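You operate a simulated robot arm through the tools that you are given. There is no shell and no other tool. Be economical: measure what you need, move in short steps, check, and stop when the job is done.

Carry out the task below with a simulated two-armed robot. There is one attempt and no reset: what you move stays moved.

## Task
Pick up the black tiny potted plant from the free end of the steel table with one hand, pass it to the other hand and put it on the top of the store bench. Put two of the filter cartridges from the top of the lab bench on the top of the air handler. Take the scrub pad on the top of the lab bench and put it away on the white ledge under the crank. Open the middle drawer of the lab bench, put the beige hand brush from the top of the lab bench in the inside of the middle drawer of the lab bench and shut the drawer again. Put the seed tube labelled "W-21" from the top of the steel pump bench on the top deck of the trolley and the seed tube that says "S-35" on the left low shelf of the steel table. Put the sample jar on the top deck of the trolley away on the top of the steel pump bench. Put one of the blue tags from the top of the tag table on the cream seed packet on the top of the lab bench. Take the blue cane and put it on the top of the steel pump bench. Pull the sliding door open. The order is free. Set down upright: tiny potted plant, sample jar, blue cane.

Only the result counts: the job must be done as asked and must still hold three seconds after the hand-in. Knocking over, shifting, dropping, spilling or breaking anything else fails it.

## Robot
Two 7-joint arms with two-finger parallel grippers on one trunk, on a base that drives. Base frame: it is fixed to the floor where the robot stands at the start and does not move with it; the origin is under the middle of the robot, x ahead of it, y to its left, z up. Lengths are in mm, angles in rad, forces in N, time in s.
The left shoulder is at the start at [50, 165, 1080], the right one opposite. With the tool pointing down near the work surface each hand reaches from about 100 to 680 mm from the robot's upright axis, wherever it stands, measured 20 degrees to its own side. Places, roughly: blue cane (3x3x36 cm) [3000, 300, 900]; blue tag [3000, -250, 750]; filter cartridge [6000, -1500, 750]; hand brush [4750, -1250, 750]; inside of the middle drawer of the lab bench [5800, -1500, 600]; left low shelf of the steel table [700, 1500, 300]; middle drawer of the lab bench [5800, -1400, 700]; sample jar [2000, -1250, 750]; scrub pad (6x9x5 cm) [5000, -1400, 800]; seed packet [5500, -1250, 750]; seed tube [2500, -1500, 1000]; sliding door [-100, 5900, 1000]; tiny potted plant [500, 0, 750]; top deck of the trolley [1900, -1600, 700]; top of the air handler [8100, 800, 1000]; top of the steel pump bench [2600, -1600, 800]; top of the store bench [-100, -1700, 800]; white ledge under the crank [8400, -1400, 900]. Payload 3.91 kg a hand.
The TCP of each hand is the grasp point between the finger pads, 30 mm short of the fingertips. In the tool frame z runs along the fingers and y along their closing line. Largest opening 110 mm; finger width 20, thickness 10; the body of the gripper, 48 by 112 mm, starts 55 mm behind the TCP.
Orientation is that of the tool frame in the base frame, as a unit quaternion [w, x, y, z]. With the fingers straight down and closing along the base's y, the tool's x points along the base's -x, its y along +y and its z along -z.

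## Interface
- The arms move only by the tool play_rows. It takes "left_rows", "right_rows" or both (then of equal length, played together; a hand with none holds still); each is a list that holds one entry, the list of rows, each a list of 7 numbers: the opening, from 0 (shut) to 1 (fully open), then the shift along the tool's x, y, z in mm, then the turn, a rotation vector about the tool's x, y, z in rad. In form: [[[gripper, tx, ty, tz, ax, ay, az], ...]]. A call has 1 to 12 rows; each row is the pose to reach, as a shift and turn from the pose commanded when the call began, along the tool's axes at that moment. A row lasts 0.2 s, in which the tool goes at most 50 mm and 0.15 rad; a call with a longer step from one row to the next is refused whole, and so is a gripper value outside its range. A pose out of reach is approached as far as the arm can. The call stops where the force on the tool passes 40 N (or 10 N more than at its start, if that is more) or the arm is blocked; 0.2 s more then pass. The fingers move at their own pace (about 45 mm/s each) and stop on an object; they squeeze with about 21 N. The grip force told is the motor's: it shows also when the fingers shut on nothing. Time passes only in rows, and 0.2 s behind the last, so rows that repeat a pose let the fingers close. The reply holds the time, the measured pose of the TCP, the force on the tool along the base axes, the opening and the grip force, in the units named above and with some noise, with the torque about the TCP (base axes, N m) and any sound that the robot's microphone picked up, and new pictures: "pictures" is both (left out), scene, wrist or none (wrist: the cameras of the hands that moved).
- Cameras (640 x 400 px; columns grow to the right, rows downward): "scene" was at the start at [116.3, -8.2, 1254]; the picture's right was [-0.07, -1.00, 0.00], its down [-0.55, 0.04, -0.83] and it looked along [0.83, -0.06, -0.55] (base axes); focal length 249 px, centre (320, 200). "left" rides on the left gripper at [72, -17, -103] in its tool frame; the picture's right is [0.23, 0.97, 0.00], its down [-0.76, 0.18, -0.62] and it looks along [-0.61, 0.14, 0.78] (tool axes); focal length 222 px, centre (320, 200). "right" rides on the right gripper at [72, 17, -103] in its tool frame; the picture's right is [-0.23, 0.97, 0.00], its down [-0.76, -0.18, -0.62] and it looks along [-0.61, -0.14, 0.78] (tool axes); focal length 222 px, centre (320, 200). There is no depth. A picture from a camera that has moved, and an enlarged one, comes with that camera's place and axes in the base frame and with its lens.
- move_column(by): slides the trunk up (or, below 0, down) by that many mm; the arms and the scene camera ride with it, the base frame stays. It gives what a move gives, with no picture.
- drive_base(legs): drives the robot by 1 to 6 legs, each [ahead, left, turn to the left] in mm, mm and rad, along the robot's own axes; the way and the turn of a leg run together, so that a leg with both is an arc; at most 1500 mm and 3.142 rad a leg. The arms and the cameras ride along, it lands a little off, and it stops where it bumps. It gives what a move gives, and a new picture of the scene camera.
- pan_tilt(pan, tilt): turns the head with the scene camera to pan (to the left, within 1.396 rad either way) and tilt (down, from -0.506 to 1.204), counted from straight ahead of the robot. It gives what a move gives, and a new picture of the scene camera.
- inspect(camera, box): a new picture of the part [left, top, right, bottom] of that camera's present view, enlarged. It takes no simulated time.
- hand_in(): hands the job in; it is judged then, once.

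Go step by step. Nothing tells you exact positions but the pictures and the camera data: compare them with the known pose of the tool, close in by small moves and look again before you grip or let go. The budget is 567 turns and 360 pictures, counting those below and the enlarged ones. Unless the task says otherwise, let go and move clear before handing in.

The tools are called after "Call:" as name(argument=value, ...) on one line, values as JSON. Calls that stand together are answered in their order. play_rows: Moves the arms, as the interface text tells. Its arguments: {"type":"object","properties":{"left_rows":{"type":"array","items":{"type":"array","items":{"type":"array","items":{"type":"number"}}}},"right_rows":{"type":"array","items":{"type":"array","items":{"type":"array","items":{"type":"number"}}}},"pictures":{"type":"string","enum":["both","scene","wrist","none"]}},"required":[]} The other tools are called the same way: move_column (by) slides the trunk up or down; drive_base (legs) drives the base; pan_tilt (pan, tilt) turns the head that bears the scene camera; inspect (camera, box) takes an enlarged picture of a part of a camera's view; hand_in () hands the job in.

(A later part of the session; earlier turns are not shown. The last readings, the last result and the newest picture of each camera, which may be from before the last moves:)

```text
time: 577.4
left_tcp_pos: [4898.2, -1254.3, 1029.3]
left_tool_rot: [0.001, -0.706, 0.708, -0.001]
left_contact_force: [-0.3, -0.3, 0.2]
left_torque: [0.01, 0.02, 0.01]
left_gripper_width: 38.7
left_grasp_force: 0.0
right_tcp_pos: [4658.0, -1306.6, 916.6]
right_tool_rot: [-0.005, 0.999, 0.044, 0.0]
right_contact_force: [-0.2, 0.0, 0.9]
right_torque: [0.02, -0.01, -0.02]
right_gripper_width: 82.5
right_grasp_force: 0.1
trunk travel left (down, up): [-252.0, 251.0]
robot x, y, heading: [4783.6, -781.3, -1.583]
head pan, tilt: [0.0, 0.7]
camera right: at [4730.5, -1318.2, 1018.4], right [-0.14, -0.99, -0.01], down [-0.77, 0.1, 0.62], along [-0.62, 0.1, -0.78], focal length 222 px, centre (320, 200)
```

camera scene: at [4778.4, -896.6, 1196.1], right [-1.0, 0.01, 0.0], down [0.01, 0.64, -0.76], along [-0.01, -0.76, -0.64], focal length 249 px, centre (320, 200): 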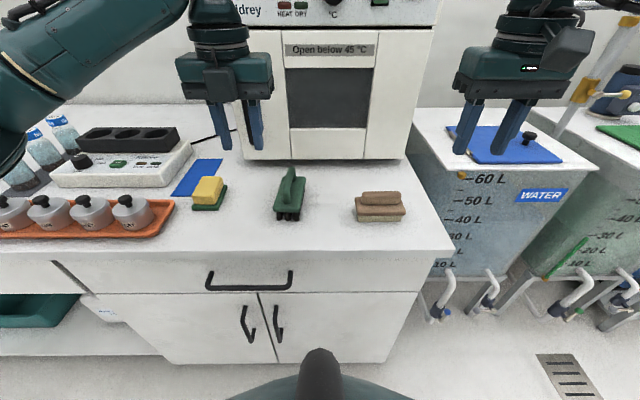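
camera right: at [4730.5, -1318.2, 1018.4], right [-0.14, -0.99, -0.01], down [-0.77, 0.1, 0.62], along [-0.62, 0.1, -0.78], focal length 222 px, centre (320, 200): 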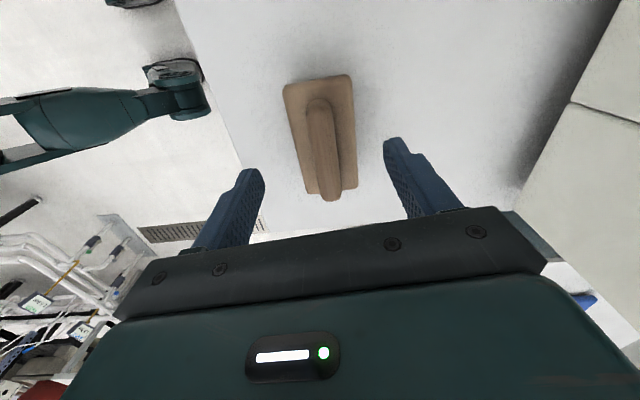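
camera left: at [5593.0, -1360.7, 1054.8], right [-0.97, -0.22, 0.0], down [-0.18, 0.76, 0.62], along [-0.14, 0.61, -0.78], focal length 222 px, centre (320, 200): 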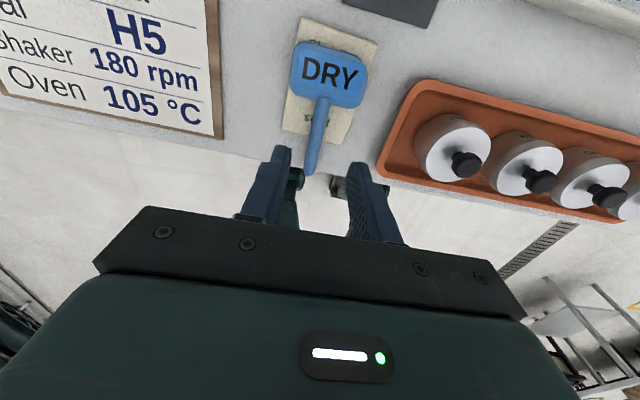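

Call:
play_rows(right_rows=[[[0.75, 1, 2, 30, 0, 0, 0.04], [0.75, 1, 2, 55, 0, 0, 0.04], [0.75, 1, 2, 70, 0, 0, 0.04], [0, 1, 2, 70, 0, 0, 0.04], [0, 1, 2, 70, 0, 0, 0.04], [0, 1, 2, 70, 0, 0, 0.04], [0, 1, 2, 70, 0, 0, 0.04]]], pictures="wrist")

```text
time: 579.0
left_tcp_pos: [4898.7, -1252.9, 1028.7]
left_tool_rot: [0.001, -0.707, 0.708, -0.003]
left_contact_force: [-0.3, -0.4, -0.4]
left_torque: [-0.03, 0.01, 0.03]
left_gripper_width: 38.5
left_grasp_force: 0.0
right_tcp_pos: [4659.6, -1307.3, 847.0]
right_tool_rot: [-0.006, 1.0, 0.024, 0.0]
right_contact_force: [0.3, -0.8, -0.2]
right_torque: [0.01, -0.04, -0.03]
right_gripper_width: 54.6
right_grasp_force: 20.8
trunk travel left (down, up): [-252.0, 251.0]
robot x, y, heading: [4782.8, -779.0, -1.575]
head pan, tilt: [0.0, 0.7]
camera right: at [4732.1, -1322.1, 948.5], right [-0.18, -0.98, -0.01], down [-0.77, 0.13, 0.62], along [-0.61, 0.12, -0.78], focal length 222 px, centre (320, 200)
```

right: 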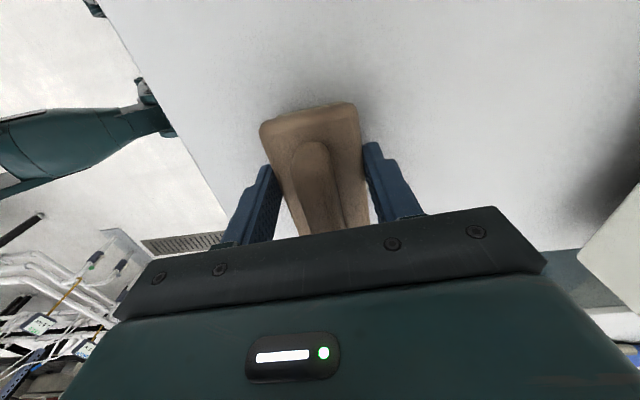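

Call:
move_column(by=220)

Call:
drive_base(legs=[[-120, 0, 0], [0, 860, 0]])

```text
time: 581.4
left_tcp_pos: [4897.9, -1254.9, 1249.6]
left_tool_rot: [0.0, -0.706, 0.709, -0.002]
left_contact_force: [-0.3, 0.1, -0.4]
left_torque: [-0.01, 0.01, -0.04]
left_gripper_width: 38.4
left_grasp_force: 0.0
right_tcp_pos: [4658.8, -1307.7, 1065.9]
right_tool_rot: [-0.005, 1.0, 0.024, -0.001]
right_contact_force: [0.7, -0.1, 0.0]
right_torque: [0.05, -0.03, -0.03]
right_gripper_width: 54.5
right_grasp_force: 20.8
trunk travel left (down, up): [-472.0, 31.0]
robot x, y, heading: [4779.7, -778.7, -1.584]
head pan, tilt: [0.0, 0.7]
```

```text
time: 590.2
left_tcp_pos: [5774.6, -1135.6, 1249.2]
left_tool_rot: [0.0, 0.708, -0.706, 0.002]
left_contact_force: [-0.6, 0.3, -0.7]
left_torque: [-0.03, -0.01, 0.0]
left_gripper_width: 38.3
left_grasp_force: 0.0
right_tcp_pos: [5535.9, -1191.0, 1066.5]
right_tool_rot: [-0.006, 1.0, 0.028, 0.0]
right_contact_force: [-0.9, 0.0, -1.2]
right_torque: [0.02, -0.01, 0.0]
right_gripper_width: 54.6
right_grasp_force: 21.1
trunk travel left (down, up): [-472.0, 31.0]
robot x, y, heading: [5653.8, -660.7, -1.57]
head pan, tilt: [0.0, 0.7]
camera scene: at [5651.7, -778.9, 1416.0], right [-1.0, 0.0, 0.0], down [0.0, 0.64, -0.76], along [0.0, -0.76, -0.64], focal length 249 px, centre (320, 200)
```

scene: 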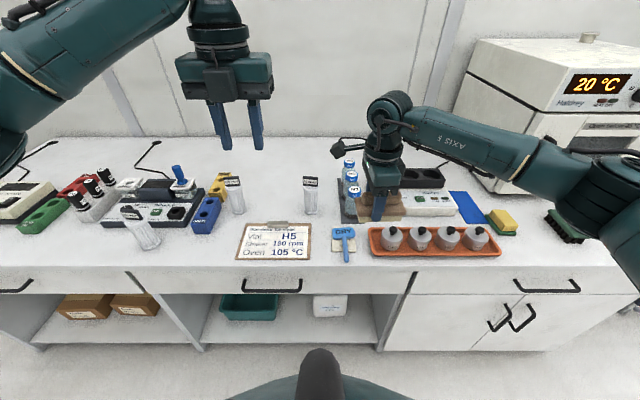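

Call:
play_rows(left_rows=[[[0.6, 0, 0, 0, 0, 0.145, 0], [0.6, 0, 0, 0, 0, 0.29, 0], [0.6, 0, 0, 0, 0, 0.435, 0], [0.6, 0, 0, 0, 0, 0.58, 0], [0.6, 0, 0, 0, 0, 0.725, 0], [0.6, 0, 0, 0, 0, 0.87, 0], [0.6, 0, 0, 0, 0, 1.015, 0], [0.6, 0, 0, 0, 0, 1.16, 0], [0.6, 0, 0, 0, 0, 1.305, 0], [0.6, 0, 0, 0, 0, 1.45, 0], [0.6, 0, 0, 0, 0, 1.571, 0]]], right_rows=[[[0, 0, -12, -12, 0, 0, 0], [0, 0, -24, -24, 0, 0, 0], [0, 0, -36, -36, 0, 0, 0], [0, 0, -48, -48, 0, 0, 0], [0, 0, -60, -60, 0, 0, 0], [0, 0, -72, -72, 0, 0, 0], [0, 0, -84, -84, 0, 0, 0], [0, 0, -96, -96, 0, 0, 0], [0, 0, -108, -108, 0, 0, 0], [0, 0, -120, -120, 0, 0, 0], [0, 0, -120, -120, 0, 0, 0]]], pictures="none")

Call:
play_rows(left_rows=[[[0.6, 0, 0, 0, 0, 0, 0.145], [0.6, 0, 0, 0, 0, 0, 0.29], [0.6, 0, 0, 0, 0, 0, 0.435], [0.6, 0, 0, 0, 0, 0, 0.58], [0.6, 0, 0, 0, 0, 0, 0.725], [0.6, 0, 0, 0, 0, 0, 0.87], [0.6, 0, 0, 0, 0, 0, 1.015], [0.6, 0, 0, 0, 0, 0, 1.16], [0.6, 0, 0, 0, 0, 0, 1.305], [0.6, 0, 0, 0, 0, 0, 1.45], [0.6, 0, 0, 0, 0, 0, 1.571]]], pictures="scene")

```text
time: 592.6
left_tcp_pos: [5774.1, -1135.5, 1248.0]
left_tool_rot: [0.499, 0.499, -0.499, 0.503]
left_contact_force: [-0.6, -0.4, 0.4]
left_torque: [-0.01, -0.02, 0.0]
left_gripper_width: 66.0
left_grasp_force: 0.1
right_tcp_pos: [5529.0, -1072.9, 1187.6]
right_tool_rot: [-0.005, 1.0, 0.027, 0.001]
right_contact_force: [0.0, 0.1, -0.6]
right_torque: [0.01, -0.01, -0.02]
right_gripper_width: 54.5
right_grasp_force: 21.0
trunk travel left (down, up): [-472.0, 31.0]
robot x, y, heading: [5653.5, -665.9, -1.569]
head pan, tilt: [0.0, 0.7]
```

```text
time: 595.0
left_tcp_pos: [5774.4, -1135.6, 1249.2]
left_tool_rot: [-0.004, -0.001, -0.706, 0.708]
left_contact_force: [0.4, 0.1, 0.1]
left_torque: [-0.03, -0.05, 0.0]
left_gripper_width: 66.0
left_grasp_force: 0.0
right_tcp_pos: [5527.4, -1072.1, 1187.6]
right_tool_rot: [-0.004, 1.0, 0.028, 0.0]
right_contact_force: [-0.3, -0.6, -1.0]
right_torque: [-0.01, -0.01, 0.03]
right_gripper_width: 54.4
right_grasp_force: 21.5
trunk travel left (down, up): [-472.0, 31.0]
robot x, y, heading: [5657.3, -660.7, -1.566]
head pan, tilt: [0.0, 0.7]
camera scene: at [5651.3, -778.7, 1416.0], right [-1.0, 0.0, 0.0], down [0.0, 0.64, -0.77], along [0.0, -0.77, -0.64], focal length 249 px, centre (320, 200)
```

scene: 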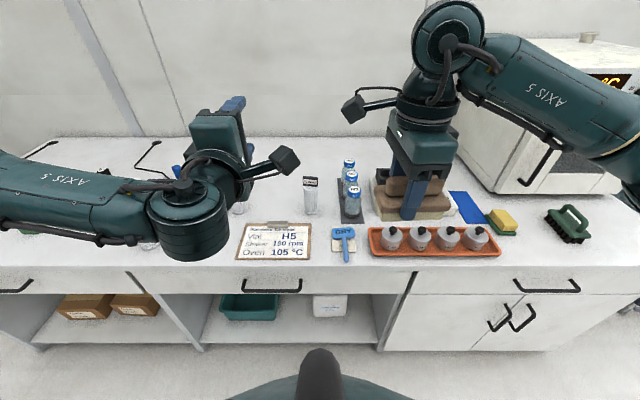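

Call:
drive_base(legs=[[-70, 30, 0]])

Call:
move_column(by=-400)

Call:
play_rows(left_rows=[[[0.6, 0, 40, 0, 0, 0, 0], [0.6, 0, 80, 0, 0, 0, 0], [0.6, 0, 120, 0, 0, 0, 0], [0.6, 0, 150, 0, 0, 0, 0], [0.6, 0, 150, 0, 0, 0, 0]]], pictures="both")

```text
time: 596.1
left_tcp_pos: [5804.3, -1064.7, 1250.0]
left_tool_rot: [-0.003, 0.0, -0.706, 0.708]
left_contact_force: [0.1, 0.5, -0.7]
left_torque: [0.01, 0.01, 0.03]
left_gripper_width: 65.9
left_grasp_force: 0.0
right_tcp_pos: [5557.8, -1001.5, 1187.5]
right_tool_rot: [-0.006, 1.0, 0.028, 0.0]
right_contact_force: [-0.3, 1.4, -0.6]
right_torque: [0.0, -0.01, 0.02]
right_gripper_width: 54.1
right_grasp_force: 20.3
trunk travel left (down, up): [-472.0, 31.0]
robot x, y, heading: [5681.4, -593.5, -1.569]
head pan, tilt: [0.0, 0.7]
camera scene: at [5681.2, -707.9, 1416.1], right [-1.0, 0.0, 0.0], down [0.0, 0.64, -0.77], along [0.0, -0.77, -0.64], focal length 249 px, centre (320, 200)
```

scene: 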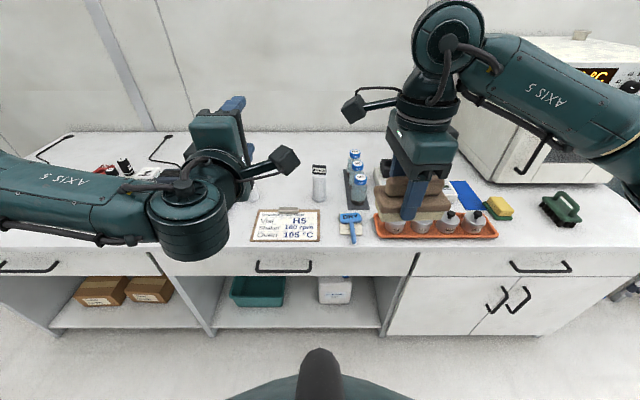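

```text
time: 599.9
left_tcp_pos: [5803.6, -1065.4, 850.3]
left_tool_rot: [-0.002, 0.0, -0.706, 0.708]
left_contact_force: [-0.2, -0.2, -0.5]
left_torque: [0.01, 0.01, 0.02]
left_gripper_width: 65.9
left_grasp_force: 0.1
right_tcp_pos: [5557.9, -1002.0, 787.5]
right_tool_rot: [-0.006, 1.0, 0.028, -0.001]
right_contact_force: [0.2, -0.5, -2.0]
right_torque: [-0.04, -0.03, 0.0]
right_gripper_width: 54.4
right_grasp_force: 20.9
trunk travel left (down, up): [-72.0, 431.0]
robot x, y, heading: [5684.2, -593.7, -1.573]
head pan, tilt: [0.0, 0.7]
```

```text
time: 601.1
left_tcp_pos: [5804.2, -1067.6, 699.4]
left_tool_rot: [-0.002, -0.001, -0.706, 0.709]
left_contact_force: [0.1, 0.0, -0.4]
left_torque: [-0.02, 0.0, 0.0]
left_gripper_width: 66.0
left_grasp_force: 0.0
right_tcp_pos: [5557.8, -1002.3, 787.1]
right_tool_rot: [-0.006, 1.0, 0.028, -0.001]
right_contact_force: [-0.5, -0.7, -1.1]
right_torque: [-0.01, -0.03, 0.01]
right_gripper_width: 54.3
right_grasp_force: 21.3
trunk travel left (down, up): [-72.0, 431.0]
robot x, y, heading: [5683.0, -594.7, -1.57]
head pan, tilt: [0.0, 0.7]
camera scene: at [5680.8, -708.7, 1016.0], right [-1.0, 0.0, 0.0], down [0.0, 0.64, -0.76], along [0.0, -0.76, -0.64], focal length 249 px, centre (320, 200)
camera left: at [5732.0, -963.5, 715.6], right [-0.22, 0.0, -0.97], down [0.76, 0.63, -0.18], along [0.61, -0.78, -0.14], focal length 222 px, centre (320, 200)
```

scene: 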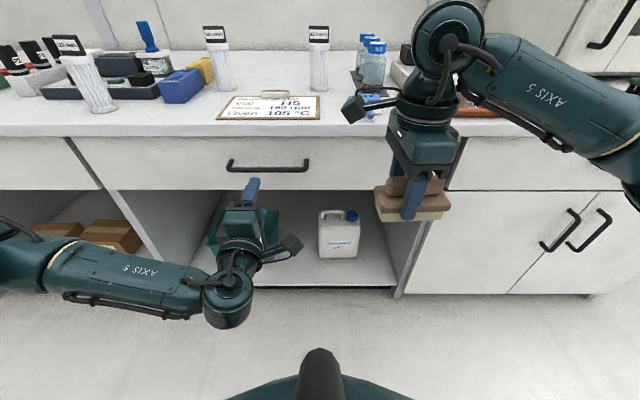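
left: 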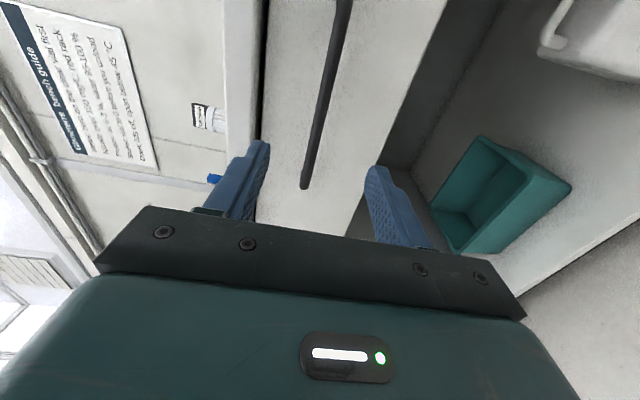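

Call:
play_rows(left_rows=[[[0.6, 0, 0, 40, 0, 0, 0], [0.6, 0, 0, 80, 0, 0, 0], [0.6, 0, 0, 110, 0, 0, 0], [0.6, 0, 0, 127, 0, 0, 0], [0.6, 0, 0, 127, 0, 0, 0]]], pictures="wrist")

```text
time: 602.3
left_tcp_pos: [5804.5, -1190.8, 699.0]
left_tool_rot: [-0.002, 0.0, -0.707, 0.707]
left_contact_force: [0.3, 0.5, -0.1]
left_torque: [0.02, -0.03, 0.0]
left_gripper_width: 66.3
left_grasp_force: 0.1
right_tcp_pos: [5559.2, -1001.3, 787.9]
right_tool_rot: [-0.005, 1.0, 0.029, -0.001]
right_contact_force: [0.4, 0.3, -0.9]
right_torque: [0.0, -0.08, -0.04]
right_gripper_width: 54.4
right_grasp_force: 21.2
trunk travel left (down, up): [-72.0, 431.0]
robot x, y, heading: [5684.9, -591.3, -1.565]
head pan, tilt: [0.0, 0.7]
camera left: at [5730.9, -1087.9, 715.1], right [-0.22, 0.0, -0.97], down [0.76, 0.63, -0.18], along [0.61, -0.78, -0.14], focal length 222 px, centre (320, 200)
```

left: 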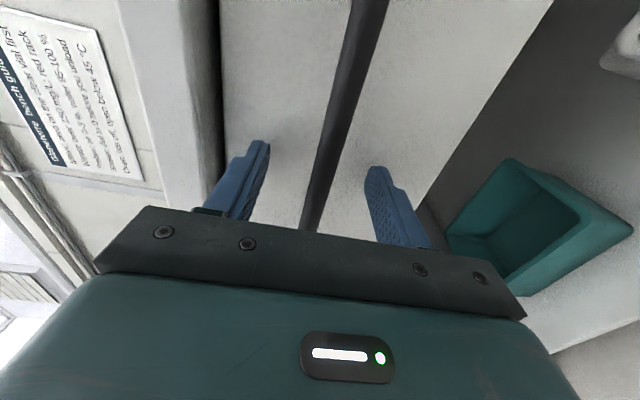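

Call:
play_rows(left_rows=[[[0.6, 0, 0, 6, 0, 0, 0], [0, 0, 0, 8, 0, 0, 0], [0, 0, 0, 8, 0, 0, 0], [0, 0, 0, 8, 0, 0, 0], [0, 0, 0, 8, 0, 0, 0], [0, 0, 0, 8, 0, 0, 0]]], pictures="wrist")

```text
time: 603.2
left_tcp_pos: [5803.1, -1197.7, 699.5]
left_tool_rot: [0.0, -0.001, -0.706, 0.709]
left_contact_force: [1.0, 9.8, 6.9]
left_torque: [0.47, 0.22, -0.07]
left_gripper_width: 12.7
left_grasp_force: 10.2
right_tcp_pos: [5559.0, -1000.8, 787.3]
right_tool_rot: [-0.005, 1.0, 0.027, 0.0]
right_contact_force: [-0.2, 0.0, -1.0]
right_torque: [-0.06, -0.03, -0.02]
right_gripper_width: 54.4
right_grasp_force: 20.9
trunk travel left (down, up): [-72.0, 431.0]
robot x, y, heading: [5681.5, -589.8, -1.57]
head pan, tilt: [0.0, 0.7]
stopped in row 4 (left hand): the force on the tool passed its limit at 55 N (the readings are from after the stop); the commanded pose is now the measured one
camera left: at [5730.0, -1092.6, 716.2], right [-0.23, 0.0, -0.97], down [0.76, 0.62, -0.18], along [0.61, -0.78, -0.14], focal length 222 px, centre (320, 200)
```

left: 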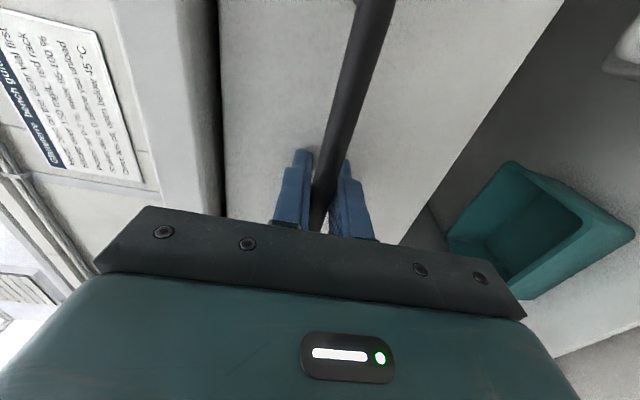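

Call:
play_rows(left_rows=[[[0, 0, 0, 0, 0, 0, 0], [0, 0, 0, 0, 0, 0, 0]]], pictures="none")

Call:
drive_base(legs=[[-120, 0, 0]])

```text
time: 603.8
left_tcp_pos: [5803.4, -1197.8, 699.9]
left_tool_rot: [-0.001, -0.002, -0.706, 0.708]
left_contact_force: [1.6, 15.6, 13.8]
left_torque: [0.28, 0.24, -0.32]
left_gripper_width: 11.7
left_grasp_force: 44.7
right_tcp_pos: [5558.6, -1000.5, 788.1]
right_tool_rot: [-0.004, 1.0, 0.027, 0.0]
right_contact_force: [0.0, 1.5, -2.1]
right_torque: [-0.02, 0.0, -0.05]
right_gripper_width: 54.5
right_grasp_force: 20.9
trunk travel left (down, up): [-72.0, 431.0]
robot x, y, heading: [5682.6, -593.7, -1.571]
head pan, tilt: [0.0, 0.7]
```

```text
time: 605.0
left_tcp_pos: [5802.1, -1078.1, 700.4]
left_tool_rot: [-0.001, -0.001, -0.706, 0.708]
left_contact_force: [-6.6, 0.1, 19.8]
left_torque: [0.23, 0.23, 0.26]
left_gripper_width: 11.2
left_grasp_force: 45.0
right_tcp_pos: [5558.1, -882.3, 787.7]
right_tool_rot: [-0.004, 1.0, 0.029, 0.001]
right_contact_force: [-0.1, -0.5, -1.1]
right_torque: [-0.02, 0.02, -0.03]
right_gripper_width: 54.2
right_grasp_force: 20.9
trunk travel left (down, up): [-72.0, 431.0]
robot x, y, heading: [5683.9, -474.3, -1.573]
head pan, tilt: [0.0, 0.7]
camera scene: at [5680.3, -587.5, 1016.3], right [-1.0, 0.0, 0.0], down [0.0, 0.64, -0.77], along [0.0, -0.77, -0.64], focal length 249 px, centre (320, 200)
```

scene: 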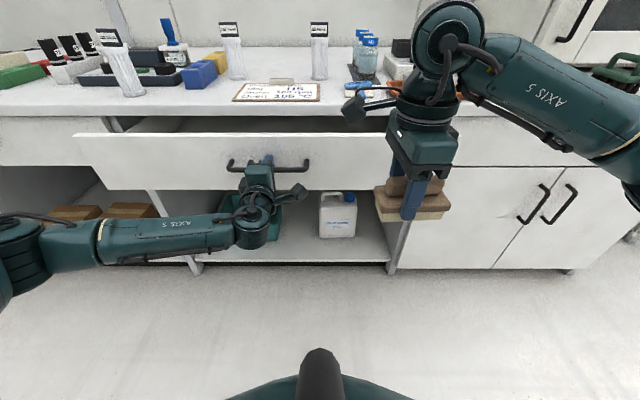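

The drawer slides out. I pull it another 130 mm.

Call:
drive_base(legs=[[-130, 0, 0]])

```text
time: 606.3
left_tcp_pos: [5803.9, -948.6, 700.5]
left_tool_rot: [-0.001, -0.003, -0.706, 0.709]
left_contact_force: [-7.1, 0.9, 10.1]
left_torque: [0.09, 0.17, 0.12]
left_gripper_width: 11.4
left_grasp_force: 44.7
right_tcp_pos: [5558.7, -753.6, 786.7]
right_tool_rot: [-0.005, 1.0, 0.03, 0.001]
right_contact_force: [0.0, -0.5, -0.1]
right_torque: [-0.01, 0.0, 0.01]
right_gripper_width: 54.4
right_grasp_force: 21.1
trunk travel left (down, up): [-72.0, 431.0]
robot x, y, heading: [5684.8, -344.1, -1.567]
head pan, tilt: [0.0, 0.7]
camera scene: at [5680.3, -459.0, 1016.2], right [-1.0, 0.0, 0.0], down [0.0, 0.64, -0.77], along [0.0, -0.77, -0.64], focal length 249 px, centre (320, 200)
```

scene: 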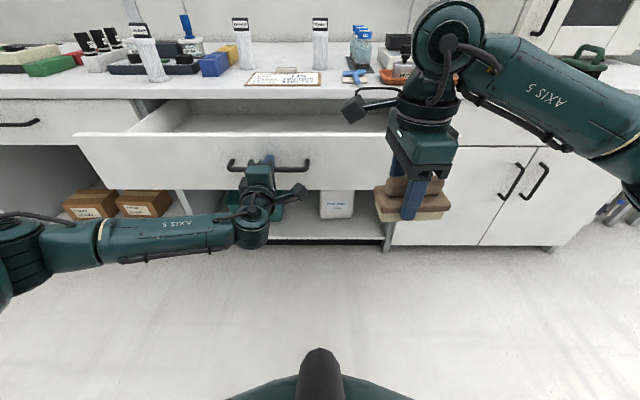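

Call:
play_rows(left_rows=[[[0.6, 0, 0, 0, 0, 0, 0], [0.6, 0, 0, 0, 0, 0, 0], [0.6, 0, 0, 0, 0, 0, 0], [0.6, 0, 0, -30, 0, 0, 0], [0.6, 0, 0, -60, 0, 0, 0], [0.6, 0, 0, -100, 0, 0, 0]]], pictures="none")

Call:
move_column(by=280)

Call:
drive_base(legs=[[0, 220, 0], [-20, 0, 0]])

```text
time: 607.7
left_tcp_pos: [5804.3, -849.9, 702.5]
left_tool_rot: [-0.001, -0.002, -0.706, 0.709]
left_contact_force: [0.1, -0.1, -0.2]
left_torque: [0.02, 0.02, 0.01]
left_gripper_width: 65.8
left_grasp_force: 0.1
right_tcp_pos: [5558.1, -753.2, 787.2]
right_tool_rot: [-0.005, 1.0, 0.03, 0.0]
right_contact_force: [-0.9, -0.4, -1.7]
right_torque: [0.02, -0.01, 0.01]
right_gripper_width: 54.3
right_grasp_force: 21.1
trunk travel left (down, up): [-72.0, 431.0]
robot x, y, heading: [5683.9, -344.9, -1.567]
head pan, tilt: [0.0, 0.7]
```

```text
time: 610.5
left_tcp_pos: [5805.8, -851.6, 981.4]
left_tool_rot: [0.0, -0.001, -0.706, 0.709]
left_contact_force: [0.4, -0.5, 0.3]
left_torque: [0.03, 0.01, -0.02]
left_gripper_width: 66.2
left_grasp_force: 0.1
right_tcp_pos: [5558.6, -751.7, 1067.5]
right_tool_rot: [-0.006, 1.0, 0.029, -0.001]
right_contact_force: [-0.2, -0.4, -1.3]
right_torque: [0.0, 0.01, 0.03]
right_gripper_width: 54.4
right_grasp_force: 21.1
trunk travel left (down, up): [-352.0, 151.0]
robot x, y, heading: [5680.4, -344.1, -1.56]
head pan, tilt: [0.0, 0.7]
```

```text
time: 613.5
left_tcp_pos: [6025.8, -830.5, 982.0]
left_tool_rot: [0.001, -0.002, -0.705, 0.709]
left_contact_force: [-0.1, 0.2, 0.2]
left_torque: [0.05, -0.01, 0.01]
left_gripper_width: 65.6
left_grasp_force: 0.0
right_tcp_pos: [5778.9, -731.9, 1068.0]
right_tool_rot: [-0.005, 1.0, 0.029, 0.0]
right_contact_force: [0.0, 0.7, -1.5]
right_torque: [-0.03, -0.02, 0.02]
right_gripper_width: 54.5
right_grasp_force: 21.4
trunk travel left (down, up): [-352.0, 151.0]
robot x, y, heading: [5904.1, -324.9, -1.567]
head pan, tilt: [0.0, 0.7]
camera scene: at [5901.7, -438.7, 1296.2], right [-1.0, 0.0, 0.0], down [0.0, 0.64, -0.77], along [0.0, -0.77, -0.64], focal length 249 px, centre (320, 200)
```

scene: 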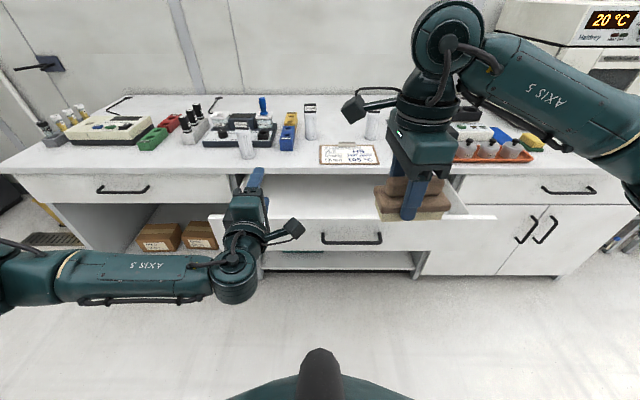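

Call:
drive_base(legs=[[250, 0, 0]])

Call:
play_rows(right_rows=[[[0, 0, 40, 0, 0, 0, 0], [0, 0, 80, 0, 0, 0, 0], [0, 0, 125, 0, 0, 0, 0], [0, 0, 125, 30, 0, 0, 0], [0, 0, 125, 70, 0, 0, 0], [0, 0, 125, 110, 0, 0, 0], [0, 0, 125, 150, 0, 0, 0]]], pictures="both")

```text
time: 615.3
left_tcp_pos: [6025.4, -1075.4, 981.8]
left_tool_rot: [0.0, -0.002, -0.706, 0.708]
left_contact_force: [0.8, 0.0, 0.9]
left_torque: [-0.01, 0.0, 0.01]
left_gripper_width: 66.0
left_grasp_force: 0.1
right_tcp_pos: [5779.4, -977.0, 1067.7]
right_tool_rot: [-0.006, 1.0, 0.029, 0.0]
right_contact_force: [-0.3, -0.7, -1.2]
right_torque: [0.02, 0.01, 0.01]
right_gripper_width: 54.5
right_grasp_force: 20.8
trunk travel left (down, up): [-352.0, 151.0]
robot x, y, heading: [5899.7, -568.4, -1.567]
head pan, tilt: [0.0, 0.7]
camera scene: at [5902.1, -683.5, 1296.0], right [-1.0, 0.0, 0.0], down [0.0, 0.64, -0.76], along [0.0, -0.76, -0.64], focal length 249 px, centre (320, 200)
```

scene: 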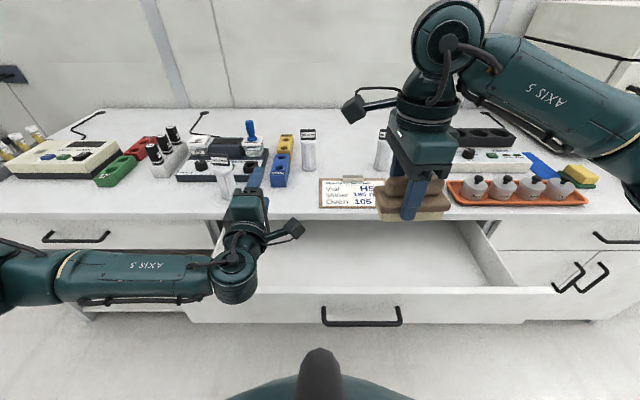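

```text
time: 616.9
left_tcp_pos: [6025.2, -1074.2, 981.7]
left_tool_rot: [0.0, -0.002, -0.706, 0.709]
left_contact_force: [-0.3, 0.6, 0.0]
left_torque: [0.0, 0.01, 0.03]
left_gripper_width: 66.0
left_grasp_force: 0.0
right_tcp_pos: [5786.5, -1099.2, 915.6]
right_tool_rot: [-0.006, 1.0, 0.029, -0.001]
right_contact_force: [-0.5, 0.0, -0.7]
right_torque: [0.04, -0.02, -0.03]
right_gripper_width: 54.6
right_grasp_force: 21.2
trunk travel left (down, up): [-352.0, 151.0]
robot x, y, heading: [5900.9, -568.4, -1.567]
head pan, tilt: [0.0, 0.7]
camera scene: at [5902.0, -683.2, 1296.1], right [-1.0, 0.0, 0.0], down [0.0, 0.64, -0.76], along [0.0, -0.76, -0.64], focal length 249 px, centre (320, 200)
camera right: at [5860.0, -1113.3, 1017.0], right [-0.17, -0.99, -0.01], down [-0.77, 0.13, 0.63], along [-0.61, 0.12, -0.78], focal length 222 px, centre (320, 200)
```

scene: 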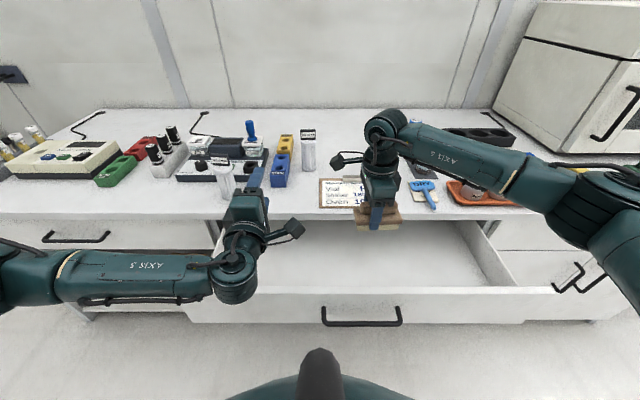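
right: 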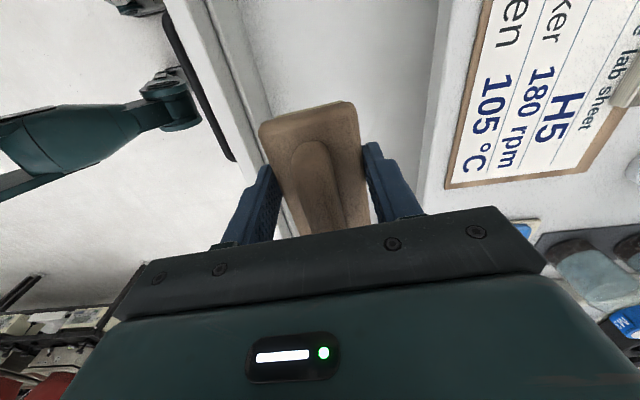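

Call:
play_rows(right_rows=[[[0, 0, 14, 40, 0, 0, 0], [0, 0, 14, 80, 0, 0, 0], [0, 0, 14, 120, 0, 0, 0], [0, 0, 14, 150, 0, 0, 0], [0, 0, 14, 170, 0, 0, 0]]], pictures="both")

```text
time: 618.1
left_tcp_pos: [6025.8, -1075.0, 980.4]
left_tool_rot: [0.001, -0.002, -0.706, 0.708]
left_contact_force: [1.2, 0.2, 0.5]
left_torque: [0.01, 0.01, 0.01]
left_gripper_width: 66.1
left_grasp_force: 0.1
right_tcp_pos: [5786.7, -1109.7, 744.3]
right_tool_rot: [-0.004, 1.0, 0.029, 0.0]
right_contact_force: [-0.6, 0.7, -1.2]
right_torque: [0.01, -0.05, 0.01]
right_gripper_width: 54.6
right_grasp_force: 21.1
trunk travel left (down, up): [-352.0, 151.0]
robot x, y, heading: [5903.5, -571.1, -1.566]
head pan, tilt: [0.0, 0.7]
camera scene: at [5902.1, -683.1, 1296.0], right [-1.0, 0.0, 0.0], down [0.0, 0.64, -0.76], along [0.0, -0.76, -0.64], focal length 249 px, centre (320, 200)
camera right: at [5859.5, -1125.3, 848.3], right [-0.17, -0.99, -0.01], down [-0.77, 0.13, 0.62], along [-0.61, 0.12, -0.78], focal length 222 px, centre (320, 200)
```

scene: 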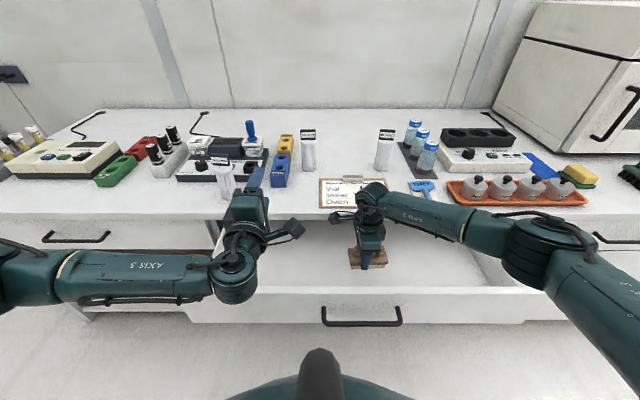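
right: 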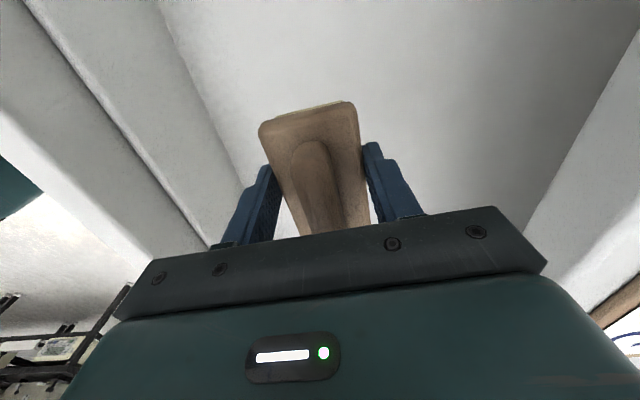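

Inside the drawer now. I keep lowering in small steps until contact.

Call:
play_rows(right_rows=[[[0, 0, 0, 8, 0, 0, 0], [0, 0, 0, 16, 0, 0, 0], [0, 0, 0, 24, 0, 0, 0], [0, 0, 0, 24, 0, 0, 0]]], pictures="none")

Call:
play_rows(right_rows=[[[0, 0, 0, 5, 0, 0, 0], [0, 0, 0, 10, 0, 0, 0], [0, 0, 0, 15, 0, 0, 0], [0, 0, 0, 15, 0, 0, 0]]], pictures="wrist")

```text
time: 619.1
left_tcp_pos: [6026.2, -1073.4, 981.7]
left_tool_rot: [0.001, -0.002, -0.706, 0.709]
left_contact_force: [-0.6, -0.3, 0.3]
left_torque: [-0.03, -0.01, -0.01]
left_gripper_width: 65.8
left_grasp_force: 0.0
right_tcp_pos: [5786.6, -1111.3, 721.8]
right_tool_rot: [-0.006, 1.0, 0.028, 0.0]
right_contact_force: [-0.4, 0.2, -0.8]
right_torque: [0.01, 0.01, -0.02]
right_gripper_width: 54.3
right_grasp_force: 21.7
trunk travel left (down, up): [-352.0, 151.0]
robot x, y, heading: [5898.5, -564.0, -1.565]
head pan, tilt: [0.0, 0.7]
```

```text
time: 620.1
left_tcp_pos: [6026.3, -1073.5, 982.2]
left_tool_rot: [0.001, -0.002, -0.706, 0.708]
left_contact_force: [-0.9, 0.4, 0.1]
left_torque: [0.01, 0.0, 0.0]
left_gripper_width: 66.1
left_grasp_force: 0.0
right_tcp_pos: [5786.9, -1111.9, 705.4]
right_tool_rot: [-0.005, 1.0, 0.029, -0.001]
right_contact_force: [1.0, 0.0, -1.8]
right_torque: [0.02, -0.02, 0.0]
right_gripper_width: 54.5
right_grasp_force: 21.3
trunk travel left (down, up): [-352.0, 151.0]
robot x, y, heading: [5901.5, -569.3, -1.569]
head pan, tilt: [0.0, 0.7]
camera right: at [5860.0, -1125.7, 808.6], right [-0.17, -0.99, -0.01], down [-0.77, 0.13, 0.62], along [-0.61, 0.12, -0.78], focal length 222 px, centre (320, 200)
```

right: 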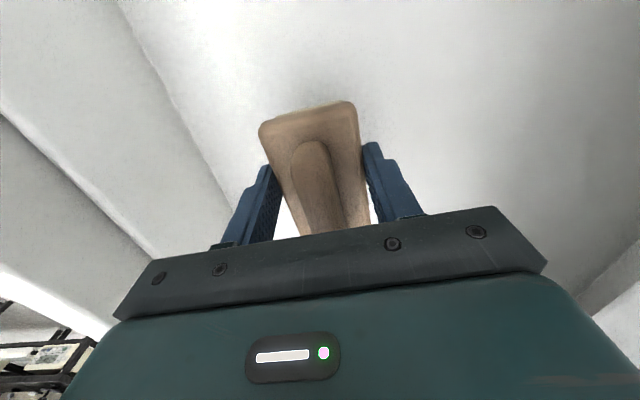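

Call:
play_rows(right_rows=[[[0, 0, 0, 5, 0, 0, 0], [0, 0, 0, 10, 0, 0, 0], [0, 0, 0, 15, 0, 0, 0], [0, 0, 0, 15, 0, 0, 0]]], pictures="none")

Call:
play_rows(right_rows=[[[0, 0, 0, 4, 0, 0, 0], [0, 0, 0, 8, 0, 0, 0], [0, 0, 0, 8, 0, 0, 0]]], pictures="none")

```text
time: 621.1
left_tcp_pos: [6024.3, -1074.6, 980.9]
left_tool_rot: [0.001, -0.002, -0.706, 0.708]
left_contact_force: [0.5, 0.0, -0.1]
left_torque: [-0.02, 0.0, -0.01]
left_gripper_width: 66.0
left_grasp_force: 0.0
right_tcp_pos: [5786.4, -1111.9, 691.1]
right_tool_rot: [-0.006, 1.0, 0.029, 0.0]
right_contact_force: [-0.2, 0.0, -1.3]
right_torque: [0.01, -0.03, 0.01]
right_gripper_width: 54.3
right_grasp_force: 21.3
trunk travel left (down, up): [-352.0, 151.0]
robot x, y, heading: [5903.2, -568.7, -1.57]
head pan, tilt: [0.0, 0.7]
```

```text
time: 621.9
left_tcp_pos: [6024.8, -1074.1, 981.8]
left_tool_rot: [0.001, -0.002, -0.706, 0.708]
left_contact_force: [0.2, 0.2, -0.2]
left_torque: [0.01, 0.02, -0.01]
left_gripper_width: 65.8
left_grasp_force: 0.1
right_tcp_pos: [5787.9, -1112.0, 683.1]
right_tool_rot: [-0.005, 1.0, 0.029, 0.0]
right_contact_force: [0.3, 0.3, -0.5]
right_torque: [-0.02, -0.03, 0.03]
right_gripper_width: 54.6
right_grasp_force: 20.9
trunk travel left (down, up): [-352.0, 151.0]
robot x, y, heading: [5902.2, -565.2, -1.572]
head pan, tilt: [0.0, 0.7]
```

Call:
play_rows(right_rows=[[[0, 0, 0, 4, 0, 0, 0], [0, 0, 0, 8, 0, 0, 0], [0, 0, 0, 12, 0, 0, 0], [0, 0, 0, 12, 0, 0, 0]]], pictures="wrist")

```text
time: 622.9
left_tcp_pos: [6025.3, -1072.8, 983.0]
left_tool_rot: [0.001, -0.002, -0.704, 0.71]
left_contact_force: [-0.3, 0.1, -0.6]
left_torque: [0.0, -0.02, 0.01]
left_gripper_width: 65.9
left_grasp_force: 0.0
right_tcp_pos: [5787.4, -1111.5, 675.8]
right_tool_rot: [-0.002, 1.0, 0.029, 0.001]
right_contact_force: [-1.0, -1.6, 30.2]
right_torque: [0.37, -0.08, -0.03]
right_gripper_width: 54.6
right_grasp_force: 21.5
trunk travel left (down, up): [-352.0, 151.0]
robot x, y, heading: [5903.8, -570.3, -1.567]
head pan, tilt: [0.0, 0.7]
camera right: at [5860.6, -1124.8, 778.1], right [-0.17, -0.99, 0.0], down [-0.77, 0.13, 0.62], along [-0.61, 0.11, -0.78], focal length 222 px, centre (320, 200)
```

right: 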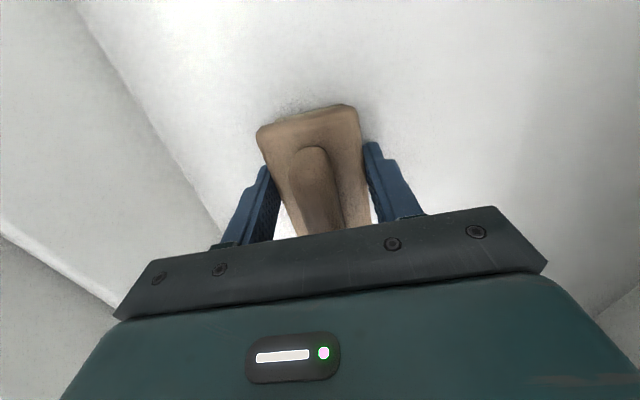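

Brush rests on the drawer bottom. I relax, open and lift out.

Call:
play_rows(right_rows=[[[0, 0, 0, -4, 0, 0, 0], [0.7, 0, 0, -4, 0, 0, 0], [0.7, 0, 0, -4, 0, 0, 0], [0.7, 0, 0, -4, 0, 0, 0], [0.7, 0, 0, -50, 0, 0, 0], [0.7, 0, 0, -95, 0, 0, 0], [0.7, 0, 0, -140, 0, 0, 0], [0.7, 0, 0, -190, 0, 0, 0], [0.7, 0, 0, -240, 0, 0, 0], [0.7, 0, 0, -280, 0, 0, 0]]], pictures="both")

```text
time: 625.1
left_tcp_pos: [6025.6, -1074.8, 981.9]
left_tool_rot: [0.001, -0.002, -0.706, 0.708]
left_contact_force: [-0.4, -0.3, 0.9]
left_torque: [0.01, 0.0, 0.0]
left_gripper_width: 66.3
left_grasp_force: 0.1
right_tcp_pos: [5789.4, -1114.8, 952.2]
right_tool_rot: [-0.006, 1.0, 0.028, 0.0]
right_contact_force: [-0.3, 0.2, 0.5]
right_torque: [-0.03, 0.01, -0.02]
right_gripper_width: 77.2
right_grasp_force: 0.1
trunk travel left (down, up): [-352.0, 151.0]
robot x, y, heading: [5903.3, -568.9, -1.573]
head pan, tilt: [0.0, 0.7]
camera scene: at [5902.2, -682.7, 1296.0], right [-1.0, 0.0, 0.0], down [0.0, 0.64, -0.77], along [0.0, -0.77, -0.64], focal length 249 px, centre (320, 200)
camera right: at [5862.4, -1128.9, 1054.4], right [-0.17, -0.99, -0.01], down [-0.77, 0.13, 0.62], along [-0.61, 0.11, -0.78], focal length 222 px, centre (320, 200)
```

scene: 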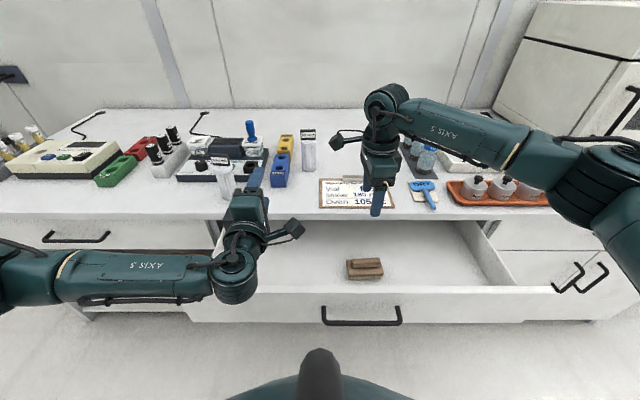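
right: 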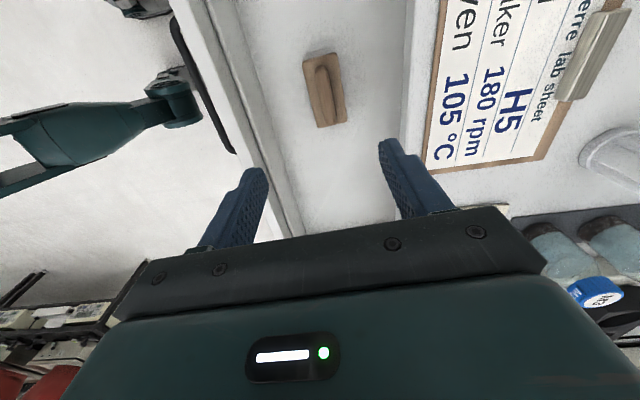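

The brush is in the drawer. I back off, lower the left hand with closed fingers and push the drawer shut.

Call:
drive_base(legs=[[-270, 0, 0], [0, -215, 0]])

Call:
play_rows(left_rows=[[[0, 0, 40, 0, 0, 0, 0], [0, 0, 80, 0, 0, 0, 0], [0, 0, 120, 0, 0, 0, 0], [0, 0, 160, 0, 0, 0, 0], [0, 0, 200, 0, 0, 0, 0], [0, 0, 238, 0, 0, 0, 0], [0, 0, 238, 0, 0, 0, 0]]], pictures="scene")

```text
time: 629.2
left_tcp_pos: [5802.6, -804.5, 981.1]
left_tool_rot: [0.002, -0.001, -0.706, 0.708]
left_contact_force: [-0.1, -0.1, -0.8]
left_torque: [0.01, 0.01, 0.0]
left_gripper_width: 66.2
left_grasp_force: 0.0
right_tcp_pos: [5566.8, -845.2, 951.8]
right_tool_rot: [-0.005, 1.0, 0.028, 0.0]
right_contact_force: [0.2, -0.4, 0.0]
right_torque: [0.01, 0.03, 0.03]
right_gripper_width: 77.0
right_grasp_force: 0.0
trunk travel left (down, up): [-352.0, 151.0]
robot x, y, heading: [5685.5, -297.2, -1.57]
head pan, tilt: [0.0, 0.7]
camera scene: at [5680.2, -413.3, 1296.1], right [-1.0, 0.0, 0.0], down [0.0, 0.64, -0.76], along [0.0, -0.76, -0.64], focal length 249 px, centre (320, 200)
```

scene: 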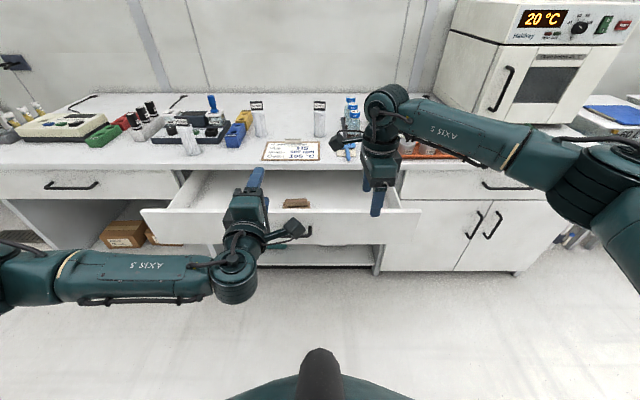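

```text
time: 630.8
left_tcp_pos: [5803.2, -802.9, 742.3]
left_tool_rot: [0.001, -0.002, -0.706, 0.708]
left_contact_force: [0.1, 0.3, 0.5]
left_torque: [-0.02, 0.03, 0.0]
left_gripper_width: 0.0
left_grasp_force: 21.1
right_tcp_pos: [5568.3, -845.2, 950.5]
right_tool_rot: [-0.005, 1.0, 0.028, 0.0]
right_contact_force: [-0.6, 0.2, 0.3]
right_torque: [0.01, -0.05, -0.01]
right_gripper_width: 77.2
right_grasp_force: 0.1
trunk travel left (down, up): [-352.0, 151.0]
robot x, y, heading: [5682.7, -296.2, -1.569]
head pan, tilt: [0.0, 0.7]
camera scene: at [5680.4, -413.3, 1296.1], right [-1.0, 0.0, 0.0], down [0.0, 0.64, -0.76], along [0.0, -0.76, -0.64], focal length 249 px, centre (320, 200)
```

scene: 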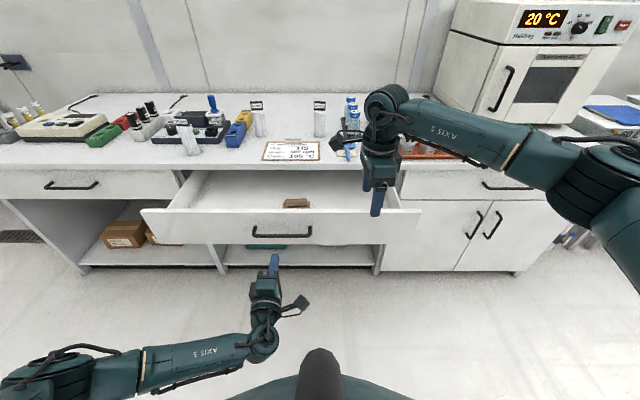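

Call:
drive_base(legs=[[300, 0, 0]])

```text
time: 632.8
left_tcp_pos: [5807.8, -1104.0, 743.6]
left_tool_rot: [-0.001, 0.0, -0.706, 0.708]
left_contact_force: [0.3, 0.4, 0.7]
left_torque: [0.03, 0.0, -0.02]
left_gripper_width: 0.2
left_grasp_force: 20.5
right_tcp_pos: [5571.1, -1148.0, 951.8]
right_tool_rot: [-0.005, 0.999, 0.032, 0.0]
right_contact_force: [0.3, 0.0, 1.0]
right_torque: [0.01, 0.02, 0.02]
right_gripper_width: 76.9
right_grasp_force: 0.1
trunk travel left (down, up): [-352.0, 151.0]
robot x, y, heading: [5683.1, -597.4, -1.562]
head pan, tilt: [0.0, 0.7]
camera scene: at [5682.2, -715.6, 1296.0], right [-1.0, -0.01, 0.0], down [0.0, 0.64, -0.76], along [0.01, -0.76, -0.64], focal length 249 px, centre (320, 200)
```

scene: 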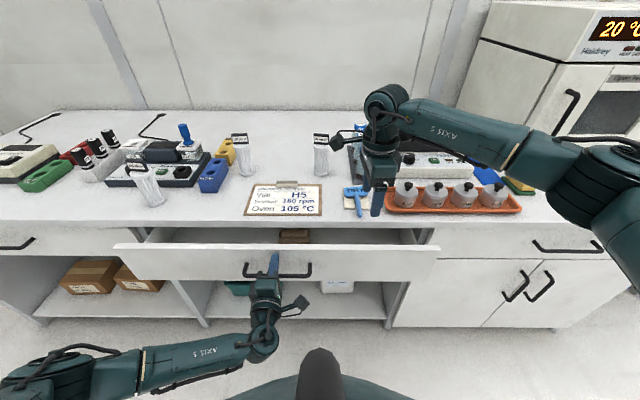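

Call:
drive_base(legs=[[100, 0, 0]])

Call:
drive_base(legs=[[20, 0, 0]])

```text
time: 634.0
left_tcp_pos: [5808.9, -1196.0, 741.0]
left_tool_rot: [-0.003, 0.0, -0.704, 0.71]
left_contact_force: [1.0, 0.8, 0.4]
left_torque: [0.04, 0.0, -0.03]
left_gripper_width: 0.0
left_grasp_force: 21.3
right_tcp_pos: [5572.6, -1244.5, 951.1]
right_tool_rot: [-0.005, 0.999, 0.031, 0.0]
right_contact_force: [-0.1, 0.2, 0.0]
right_torque: [-0.01, 0.01, 0.01]
right_gripper_width: 77.0
right_grasp_force: 0.1
trunk travel left (down, up): [-352.0, 151.0]
robot x, y, heading: [5687.3, -695.0, -1.564]
head pan, tilt: [0.0, 0.7]
stopped in leg 1: the force on the tool passed its limit at 64 N (the readings are from after the stop); the commanded pose is now the measured one
camera scene: at [5683.0, -810.7, 1296.0], right [-1.0, -0.01, 0.0], down [-0.01, 0.64, -0.77], along [0.01, -0.77, -0.64], focal length 249 px, centre (320, 200)
```

scene: 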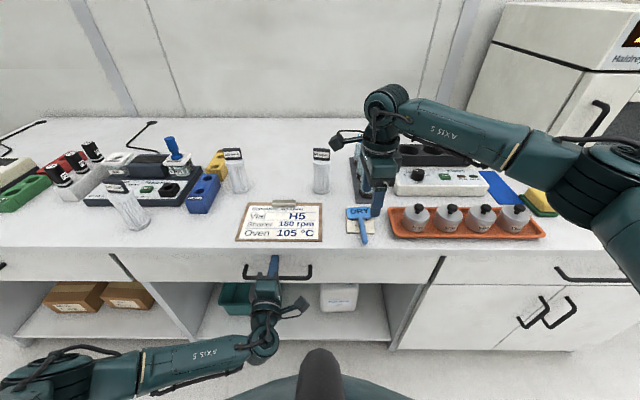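

```text
time: 634.8
left_tcp_pos: [5807.2, -1196.9, 741.7]
left_tool_rot: [-0.002, 0.0, -0.704, 0.711]
left_contact_force: [2.5, 11.6, 7.1]
left_torque: [-0.15, 0.03, 0.0]
left_gripper_width: 0.0
left_grasp_force: 20.8
right_tcp_pos: [5574.4, -1250.8, 951.9]
right_tool_rot: [-0.004, 0.999, 0.031, 0.001]
right_contact_force: [0.2, 0.3, 0.2]
right_torque: [0.01, -0.03, 0.0]
right_gripper_width: 77.2
right_grasp_force: 0.1
trunk travel left (down, up): [-352.0, 151.0]
robot x, y, heading: [5686.4, -704.0, -1.567]
head pan, tilt: [0.0, 0.7]
stopped in leg 1: the force on the tool passed its limit at 62 N (the readings are from after the stop); the commanded pose is now the measured one
camera scene: at [5683.6, -816.4, 1296.1], right [-1.0, -0.01, 0.0], down [-0.01, 0.64, -0.77], along [0.01, -0.77, -0.64], focal length 249 px, centre (320, 200)
```

scene: 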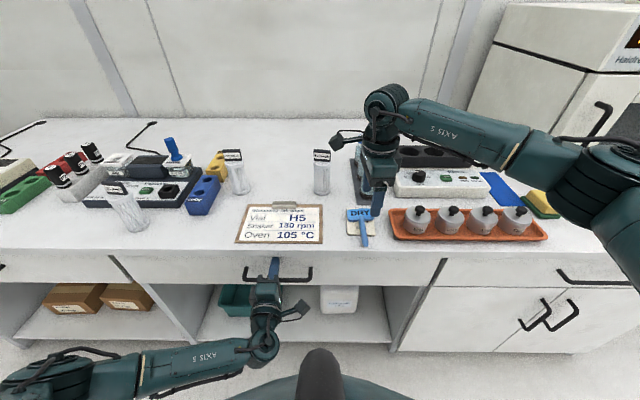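

The drawer is shut. I back off and look at the cartridges.

Call:
drive_base(legs=[[-120, 0, 0]])

Call:
inspect(camera="scene", box=[0, 90, 360, 270])

```text
time: 636.1
left_tcp_pos: [5806.0, -1075.4, 740.1]
left_tool_rot: [-0.002, 0.0, -0.705, 0.709]
left_contact_force: [0.9, 0.1, -0.1]
left_torque: [0.0, -0.02, -0.01]
left_gripper_width: 0.0
left_grasp_force: 20.9
right_tcp_pos: [5571.9, -1128.2, 952.2]
right_tool_rot: [-0.005, 0.999, 0.031, 0.0]
right_contact_force: [0.0, -0.5, -0.2]
right_torque: [0.01, -0.02, -0.02]
right_gripper_width: 77.0
right_grasp_force: 0.1
trunk travel left (down, up): [-352.0, 151.0]
robot x, y, heading: [5681.9, -584.2, -1.559]
head pan, tilt: [0.0, 0.7]
camera scene: at [5682.2, -695.7, 1296.1], right [-1.0, -0.01, 0.0], down [-0.01, 0.64, -0.77], along [0.01, -0.77, -0.64], focal length 249 px, centre (320, 200)
```

scene: 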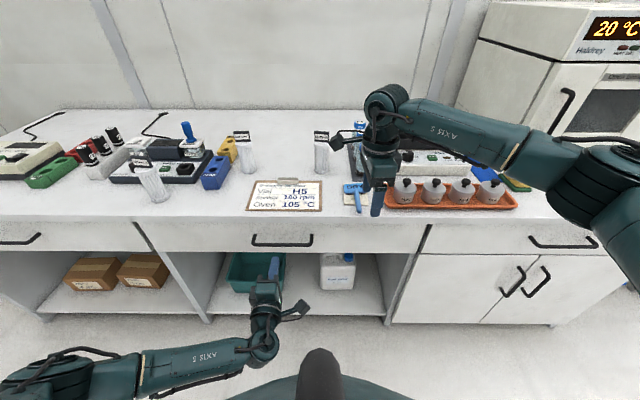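

```text
1.78 times, centred on (180, 180) of scene
camera zoom: at [5682.2, -695.7, 1296.1], right [-1.0, -0.01, 0.0], down [-0.01, 0.64, -0.77], along [0.01, -0.77, -0.64], focal length 443 px, centre (569, 236)
```

zoom: 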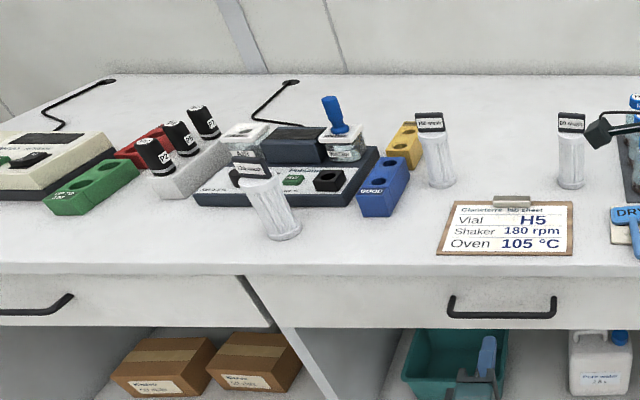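

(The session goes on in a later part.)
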